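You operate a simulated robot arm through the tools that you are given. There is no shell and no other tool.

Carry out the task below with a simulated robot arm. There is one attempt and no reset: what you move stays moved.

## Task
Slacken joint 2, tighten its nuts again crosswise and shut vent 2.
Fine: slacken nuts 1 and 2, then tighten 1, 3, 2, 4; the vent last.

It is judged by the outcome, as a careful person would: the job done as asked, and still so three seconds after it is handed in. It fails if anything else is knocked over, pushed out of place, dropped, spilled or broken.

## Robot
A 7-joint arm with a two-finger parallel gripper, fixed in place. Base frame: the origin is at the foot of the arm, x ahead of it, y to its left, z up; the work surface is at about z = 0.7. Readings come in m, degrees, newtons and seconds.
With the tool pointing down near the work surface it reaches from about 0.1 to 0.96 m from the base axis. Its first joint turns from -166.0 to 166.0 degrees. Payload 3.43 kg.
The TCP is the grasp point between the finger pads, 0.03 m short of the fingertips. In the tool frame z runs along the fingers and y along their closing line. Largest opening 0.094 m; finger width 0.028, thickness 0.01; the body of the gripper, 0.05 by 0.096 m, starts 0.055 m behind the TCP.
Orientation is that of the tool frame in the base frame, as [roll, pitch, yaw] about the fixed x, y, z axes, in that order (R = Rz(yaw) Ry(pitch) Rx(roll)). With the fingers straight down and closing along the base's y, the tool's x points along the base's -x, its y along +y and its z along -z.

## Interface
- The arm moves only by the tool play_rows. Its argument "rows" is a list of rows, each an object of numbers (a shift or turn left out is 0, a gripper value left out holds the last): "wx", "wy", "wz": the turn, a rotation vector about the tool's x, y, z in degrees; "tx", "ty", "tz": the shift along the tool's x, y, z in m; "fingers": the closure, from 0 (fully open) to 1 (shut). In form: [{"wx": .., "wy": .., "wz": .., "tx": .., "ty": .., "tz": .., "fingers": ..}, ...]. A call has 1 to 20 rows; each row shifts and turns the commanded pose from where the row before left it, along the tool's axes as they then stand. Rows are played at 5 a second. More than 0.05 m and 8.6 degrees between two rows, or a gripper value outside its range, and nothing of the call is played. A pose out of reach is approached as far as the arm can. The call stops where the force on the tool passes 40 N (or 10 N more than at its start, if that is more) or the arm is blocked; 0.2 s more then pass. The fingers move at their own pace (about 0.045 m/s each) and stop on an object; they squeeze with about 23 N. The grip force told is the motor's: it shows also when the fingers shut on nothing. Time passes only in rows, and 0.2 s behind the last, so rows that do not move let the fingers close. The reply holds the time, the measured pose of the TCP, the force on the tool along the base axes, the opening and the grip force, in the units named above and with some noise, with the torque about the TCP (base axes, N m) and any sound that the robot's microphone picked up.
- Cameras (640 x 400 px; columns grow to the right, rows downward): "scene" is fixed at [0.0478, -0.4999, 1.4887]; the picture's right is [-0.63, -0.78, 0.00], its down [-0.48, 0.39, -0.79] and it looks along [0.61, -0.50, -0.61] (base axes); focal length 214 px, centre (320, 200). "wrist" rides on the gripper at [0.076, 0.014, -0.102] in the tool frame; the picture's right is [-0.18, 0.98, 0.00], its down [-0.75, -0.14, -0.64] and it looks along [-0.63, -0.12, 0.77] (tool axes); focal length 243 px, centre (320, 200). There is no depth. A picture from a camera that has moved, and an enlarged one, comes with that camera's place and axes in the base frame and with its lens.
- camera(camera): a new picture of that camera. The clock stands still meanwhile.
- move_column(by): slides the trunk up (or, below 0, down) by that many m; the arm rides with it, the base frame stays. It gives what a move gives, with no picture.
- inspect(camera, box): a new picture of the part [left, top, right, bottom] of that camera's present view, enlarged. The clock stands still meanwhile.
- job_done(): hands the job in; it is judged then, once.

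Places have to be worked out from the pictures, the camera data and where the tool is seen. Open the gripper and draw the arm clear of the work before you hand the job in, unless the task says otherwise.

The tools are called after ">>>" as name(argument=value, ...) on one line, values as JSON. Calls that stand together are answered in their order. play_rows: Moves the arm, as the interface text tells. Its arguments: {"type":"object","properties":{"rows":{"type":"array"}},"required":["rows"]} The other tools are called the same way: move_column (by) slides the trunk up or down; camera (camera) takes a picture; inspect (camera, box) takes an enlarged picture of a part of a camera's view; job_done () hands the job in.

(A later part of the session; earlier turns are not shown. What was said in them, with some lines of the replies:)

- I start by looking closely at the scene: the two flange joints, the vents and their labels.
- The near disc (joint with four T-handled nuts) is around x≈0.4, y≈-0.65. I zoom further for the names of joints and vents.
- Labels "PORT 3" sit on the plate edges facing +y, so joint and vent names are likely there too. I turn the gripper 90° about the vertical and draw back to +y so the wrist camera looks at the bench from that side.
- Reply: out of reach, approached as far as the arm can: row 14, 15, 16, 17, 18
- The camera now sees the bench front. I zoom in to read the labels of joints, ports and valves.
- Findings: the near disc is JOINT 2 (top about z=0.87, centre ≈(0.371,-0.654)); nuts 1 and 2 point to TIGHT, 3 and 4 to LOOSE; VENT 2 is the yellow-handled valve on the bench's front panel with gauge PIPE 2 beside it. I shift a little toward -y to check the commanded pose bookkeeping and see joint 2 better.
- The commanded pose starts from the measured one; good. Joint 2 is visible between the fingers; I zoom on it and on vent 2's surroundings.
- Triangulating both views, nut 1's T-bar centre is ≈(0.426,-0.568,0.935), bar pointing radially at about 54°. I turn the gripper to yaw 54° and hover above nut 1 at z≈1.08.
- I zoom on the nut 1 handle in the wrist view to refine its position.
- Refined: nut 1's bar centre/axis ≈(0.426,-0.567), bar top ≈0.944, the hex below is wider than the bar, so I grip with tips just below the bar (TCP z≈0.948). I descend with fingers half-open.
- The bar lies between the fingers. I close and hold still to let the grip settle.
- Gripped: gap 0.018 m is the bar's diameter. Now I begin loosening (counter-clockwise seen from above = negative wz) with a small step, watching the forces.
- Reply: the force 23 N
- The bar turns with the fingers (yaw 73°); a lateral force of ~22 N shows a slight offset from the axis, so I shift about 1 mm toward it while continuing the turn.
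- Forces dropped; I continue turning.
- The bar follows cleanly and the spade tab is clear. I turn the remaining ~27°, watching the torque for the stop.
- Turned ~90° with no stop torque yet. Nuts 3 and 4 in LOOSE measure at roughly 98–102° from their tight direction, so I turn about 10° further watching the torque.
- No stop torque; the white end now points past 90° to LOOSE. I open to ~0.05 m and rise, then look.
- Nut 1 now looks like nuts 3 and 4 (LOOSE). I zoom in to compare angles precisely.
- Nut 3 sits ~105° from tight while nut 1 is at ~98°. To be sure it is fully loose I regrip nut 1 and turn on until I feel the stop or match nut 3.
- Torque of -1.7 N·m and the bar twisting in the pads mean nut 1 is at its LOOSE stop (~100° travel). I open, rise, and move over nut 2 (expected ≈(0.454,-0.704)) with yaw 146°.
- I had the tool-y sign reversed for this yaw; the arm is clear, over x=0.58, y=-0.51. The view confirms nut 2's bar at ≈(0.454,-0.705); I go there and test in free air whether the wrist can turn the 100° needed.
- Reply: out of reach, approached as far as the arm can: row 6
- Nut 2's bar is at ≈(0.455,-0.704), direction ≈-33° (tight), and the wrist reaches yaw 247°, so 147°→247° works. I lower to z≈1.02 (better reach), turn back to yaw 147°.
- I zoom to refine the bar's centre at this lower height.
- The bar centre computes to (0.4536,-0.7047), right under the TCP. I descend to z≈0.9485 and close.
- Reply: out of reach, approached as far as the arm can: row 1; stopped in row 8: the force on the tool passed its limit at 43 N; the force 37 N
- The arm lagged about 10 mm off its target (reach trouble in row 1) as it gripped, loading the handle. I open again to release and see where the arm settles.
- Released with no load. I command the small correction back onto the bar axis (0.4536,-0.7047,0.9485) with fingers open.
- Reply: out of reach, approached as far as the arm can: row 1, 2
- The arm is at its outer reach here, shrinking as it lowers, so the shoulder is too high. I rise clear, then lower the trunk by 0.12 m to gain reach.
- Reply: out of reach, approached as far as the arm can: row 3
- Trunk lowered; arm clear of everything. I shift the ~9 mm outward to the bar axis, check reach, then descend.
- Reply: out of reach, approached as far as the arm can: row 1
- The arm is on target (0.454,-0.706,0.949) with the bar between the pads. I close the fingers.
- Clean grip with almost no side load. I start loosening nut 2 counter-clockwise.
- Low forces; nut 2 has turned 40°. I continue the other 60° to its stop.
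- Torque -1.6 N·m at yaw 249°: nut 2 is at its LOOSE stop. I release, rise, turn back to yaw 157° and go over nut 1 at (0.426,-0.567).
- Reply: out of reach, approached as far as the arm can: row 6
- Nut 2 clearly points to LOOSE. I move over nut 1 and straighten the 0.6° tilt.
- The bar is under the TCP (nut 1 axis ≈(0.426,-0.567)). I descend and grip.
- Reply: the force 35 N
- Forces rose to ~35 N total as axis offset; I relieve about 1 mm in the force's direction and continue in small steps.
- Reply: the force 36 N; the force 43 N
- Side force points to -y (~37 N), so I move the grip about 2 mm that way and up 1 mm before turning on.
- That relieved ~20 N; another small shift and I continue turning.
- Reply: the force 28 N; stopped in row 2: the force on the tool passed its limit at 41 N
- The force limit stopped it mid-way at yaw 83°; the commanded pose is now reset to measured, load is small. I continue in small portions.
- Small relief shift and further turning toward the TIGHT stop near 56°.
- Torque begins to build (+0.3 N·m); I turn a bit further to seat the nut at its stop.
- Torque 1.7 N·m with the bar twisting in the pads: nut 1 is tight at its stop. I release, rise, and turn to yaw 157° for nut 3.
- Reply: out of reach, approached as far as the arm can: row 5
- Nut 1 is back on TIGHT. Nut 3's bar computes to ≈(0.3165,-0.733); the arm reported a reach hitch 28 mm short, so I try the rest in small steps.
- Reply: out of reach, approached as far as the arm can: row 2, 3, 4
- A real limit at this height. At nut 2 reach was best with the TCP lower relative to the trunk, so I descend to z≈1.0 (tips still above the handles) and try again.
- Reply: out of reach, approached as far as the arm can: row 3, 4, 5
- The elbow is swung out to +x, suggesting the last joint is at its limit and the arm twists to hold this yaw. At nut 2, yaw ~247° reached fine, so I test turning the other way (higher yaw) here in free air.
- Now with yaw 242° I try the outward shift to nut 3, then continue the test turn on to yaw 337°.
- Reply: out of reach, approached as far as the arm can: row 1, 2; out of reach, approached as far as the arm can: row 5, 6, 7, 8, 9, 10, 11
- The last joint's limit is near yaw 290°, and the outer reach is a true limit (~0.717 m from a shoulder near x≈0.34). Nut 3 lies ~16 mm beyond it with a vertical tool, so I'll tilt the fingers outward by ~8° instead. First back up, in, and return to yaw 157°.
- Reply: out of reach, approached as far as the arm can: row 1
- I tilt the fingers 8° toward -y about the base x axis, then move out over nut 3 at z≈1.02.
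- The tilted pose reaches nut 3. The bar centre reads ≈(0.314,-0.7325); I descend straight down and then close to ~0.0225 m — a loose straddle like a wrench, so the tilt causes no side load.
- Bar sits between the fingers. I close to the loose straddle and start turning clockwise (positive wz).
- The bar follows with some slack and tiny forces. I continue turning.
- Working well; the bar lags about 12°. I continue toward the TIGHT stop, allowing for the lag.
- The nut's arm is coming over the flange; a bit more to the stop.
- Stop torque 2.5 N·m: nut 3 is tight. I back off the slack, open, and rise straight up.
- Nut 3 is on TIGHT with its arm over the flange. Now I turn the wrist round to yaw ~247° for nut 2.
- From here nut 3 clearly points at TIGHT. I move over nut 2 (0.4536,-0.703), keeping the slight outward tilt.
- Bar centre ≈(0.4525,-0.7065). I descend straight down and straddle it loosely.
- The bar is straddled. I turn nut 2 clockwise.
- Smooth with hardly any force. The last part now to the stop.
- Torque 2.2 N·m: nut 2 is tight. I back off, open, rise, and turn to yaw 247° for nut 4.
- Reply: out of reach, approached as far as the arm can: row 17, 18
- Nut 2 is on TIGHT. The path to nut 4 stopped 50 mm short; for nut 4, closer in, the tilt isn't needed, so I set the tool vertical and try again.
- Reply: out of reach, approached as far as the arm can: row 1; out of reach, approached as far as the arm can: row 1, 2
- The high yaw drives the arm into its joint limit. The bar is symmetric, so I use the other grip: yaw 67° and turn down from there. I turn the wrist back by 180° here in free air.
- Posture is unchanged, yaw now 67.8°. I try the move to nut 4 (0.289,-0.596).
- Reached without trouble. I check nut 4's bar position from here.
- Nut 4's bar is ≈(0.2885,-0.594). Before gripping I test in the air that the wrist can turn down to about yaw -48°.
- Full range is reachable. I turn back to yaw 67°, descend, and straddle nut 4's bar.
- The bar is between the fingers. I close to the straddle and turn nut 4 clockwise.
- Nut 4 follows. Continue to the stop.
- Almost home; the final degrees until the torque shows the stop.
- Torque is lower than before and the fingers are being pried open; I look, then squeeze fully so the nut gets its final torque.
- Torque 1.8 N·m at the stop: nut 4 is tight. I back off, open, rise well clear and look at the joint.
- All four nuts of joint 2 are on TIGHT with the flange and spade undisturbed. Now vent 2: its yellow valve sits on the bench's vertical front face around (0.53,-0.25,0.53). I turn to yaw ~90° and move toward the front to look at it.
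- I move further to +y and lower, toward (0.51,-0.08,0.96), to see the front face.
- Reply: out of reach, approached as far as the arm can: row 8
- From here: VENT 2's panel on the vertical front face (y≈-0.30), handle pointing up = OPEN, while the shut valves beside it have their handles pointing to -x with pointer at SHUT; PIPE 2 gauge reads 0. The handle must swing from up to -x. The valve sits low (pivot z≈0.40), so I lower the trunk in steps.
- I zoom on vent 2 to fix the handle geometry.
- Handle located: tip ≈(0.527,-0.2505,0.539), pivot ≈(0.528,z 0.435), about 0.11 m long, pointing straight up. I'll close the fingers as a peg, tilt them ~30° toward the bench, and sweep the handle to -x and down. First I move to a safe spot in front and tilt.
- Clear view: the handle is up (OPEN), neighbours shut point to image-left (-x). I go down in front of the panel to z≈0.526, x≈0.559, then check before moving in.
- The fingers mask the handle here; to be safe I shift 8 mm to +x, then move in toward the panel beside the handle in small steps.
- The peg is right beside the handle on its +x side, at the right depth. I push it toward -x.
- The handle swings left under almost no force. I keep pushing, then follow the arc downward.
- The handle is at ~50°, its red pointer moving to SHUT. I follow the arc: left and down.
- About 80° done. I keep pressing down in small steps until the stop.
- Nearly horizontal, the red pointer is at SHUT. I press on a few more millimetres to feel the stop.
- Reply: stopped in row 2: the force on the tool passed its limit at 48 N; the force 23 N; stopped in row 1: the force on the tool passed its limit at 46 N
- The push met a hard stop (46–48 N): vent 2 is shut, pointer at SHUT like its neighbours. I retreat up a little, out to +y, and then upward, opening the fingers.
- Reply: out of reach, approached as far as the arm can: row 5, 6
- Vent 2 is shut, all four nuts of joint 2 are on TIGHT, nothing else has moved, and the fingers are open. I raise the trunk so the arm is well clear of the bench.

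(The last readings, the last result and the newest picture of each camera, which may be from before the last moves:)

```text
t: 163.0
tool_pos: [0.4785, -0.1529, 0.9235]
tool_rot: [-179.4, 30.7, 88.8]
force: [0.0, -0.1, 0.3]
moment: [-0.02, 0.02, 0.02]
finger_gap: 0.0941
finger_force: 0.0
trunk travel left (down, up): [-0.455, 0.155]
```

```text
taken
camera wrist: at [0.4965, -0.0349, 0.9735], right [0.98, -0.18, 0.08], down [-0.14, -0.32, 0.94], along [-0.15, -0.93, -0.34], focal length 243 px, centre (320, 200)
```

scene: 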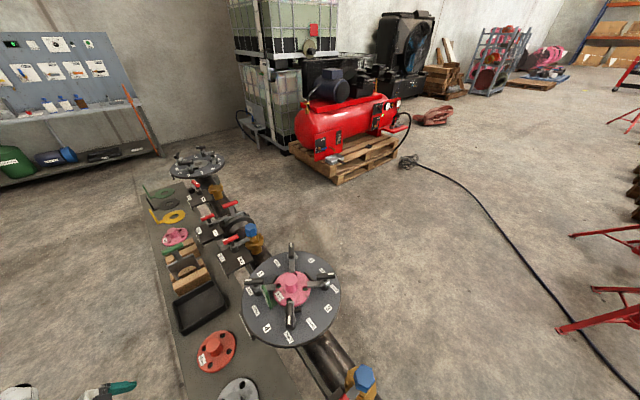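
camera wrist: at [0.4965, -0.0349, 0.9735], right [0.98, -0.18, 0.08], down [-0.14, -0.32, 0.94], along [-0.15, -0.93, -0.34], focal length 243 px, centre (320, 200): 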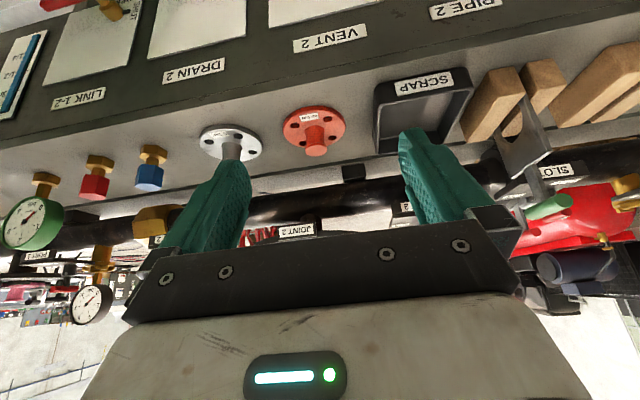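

The arm is clear in front of the bench with the gripper open and no load on it. The work is finished, so I hand it in.

>>> job_done()

```text
The job is handed in.
```

Joint 2 has been slackened and tightened again crosswise, and vent 2 is shut. I've handed the job in.

- **Slackening:** Nuts 1 and 2 were turned to their LOOSE stops. Nuts 3 and 4 were already on LOOSE.
- **Tightening:** The nuts were turned to their TIGHT stops in the order 1, 3, 2, 4. Each met a firm stop, and in the last picture all four point at TIGHT.
- **Vent 2:** I closed it last. Its handle met a hard stop and the pointer is at SHUT. The PIPE 2 gauge read 0 bar in the views I had of it.

In the last pictures nothing else had moved. The arm is in front of the bench with the gripper open.

At nut 2 the first grip was off centre and the arm stopped at 43 N, so I released it and gripped again.
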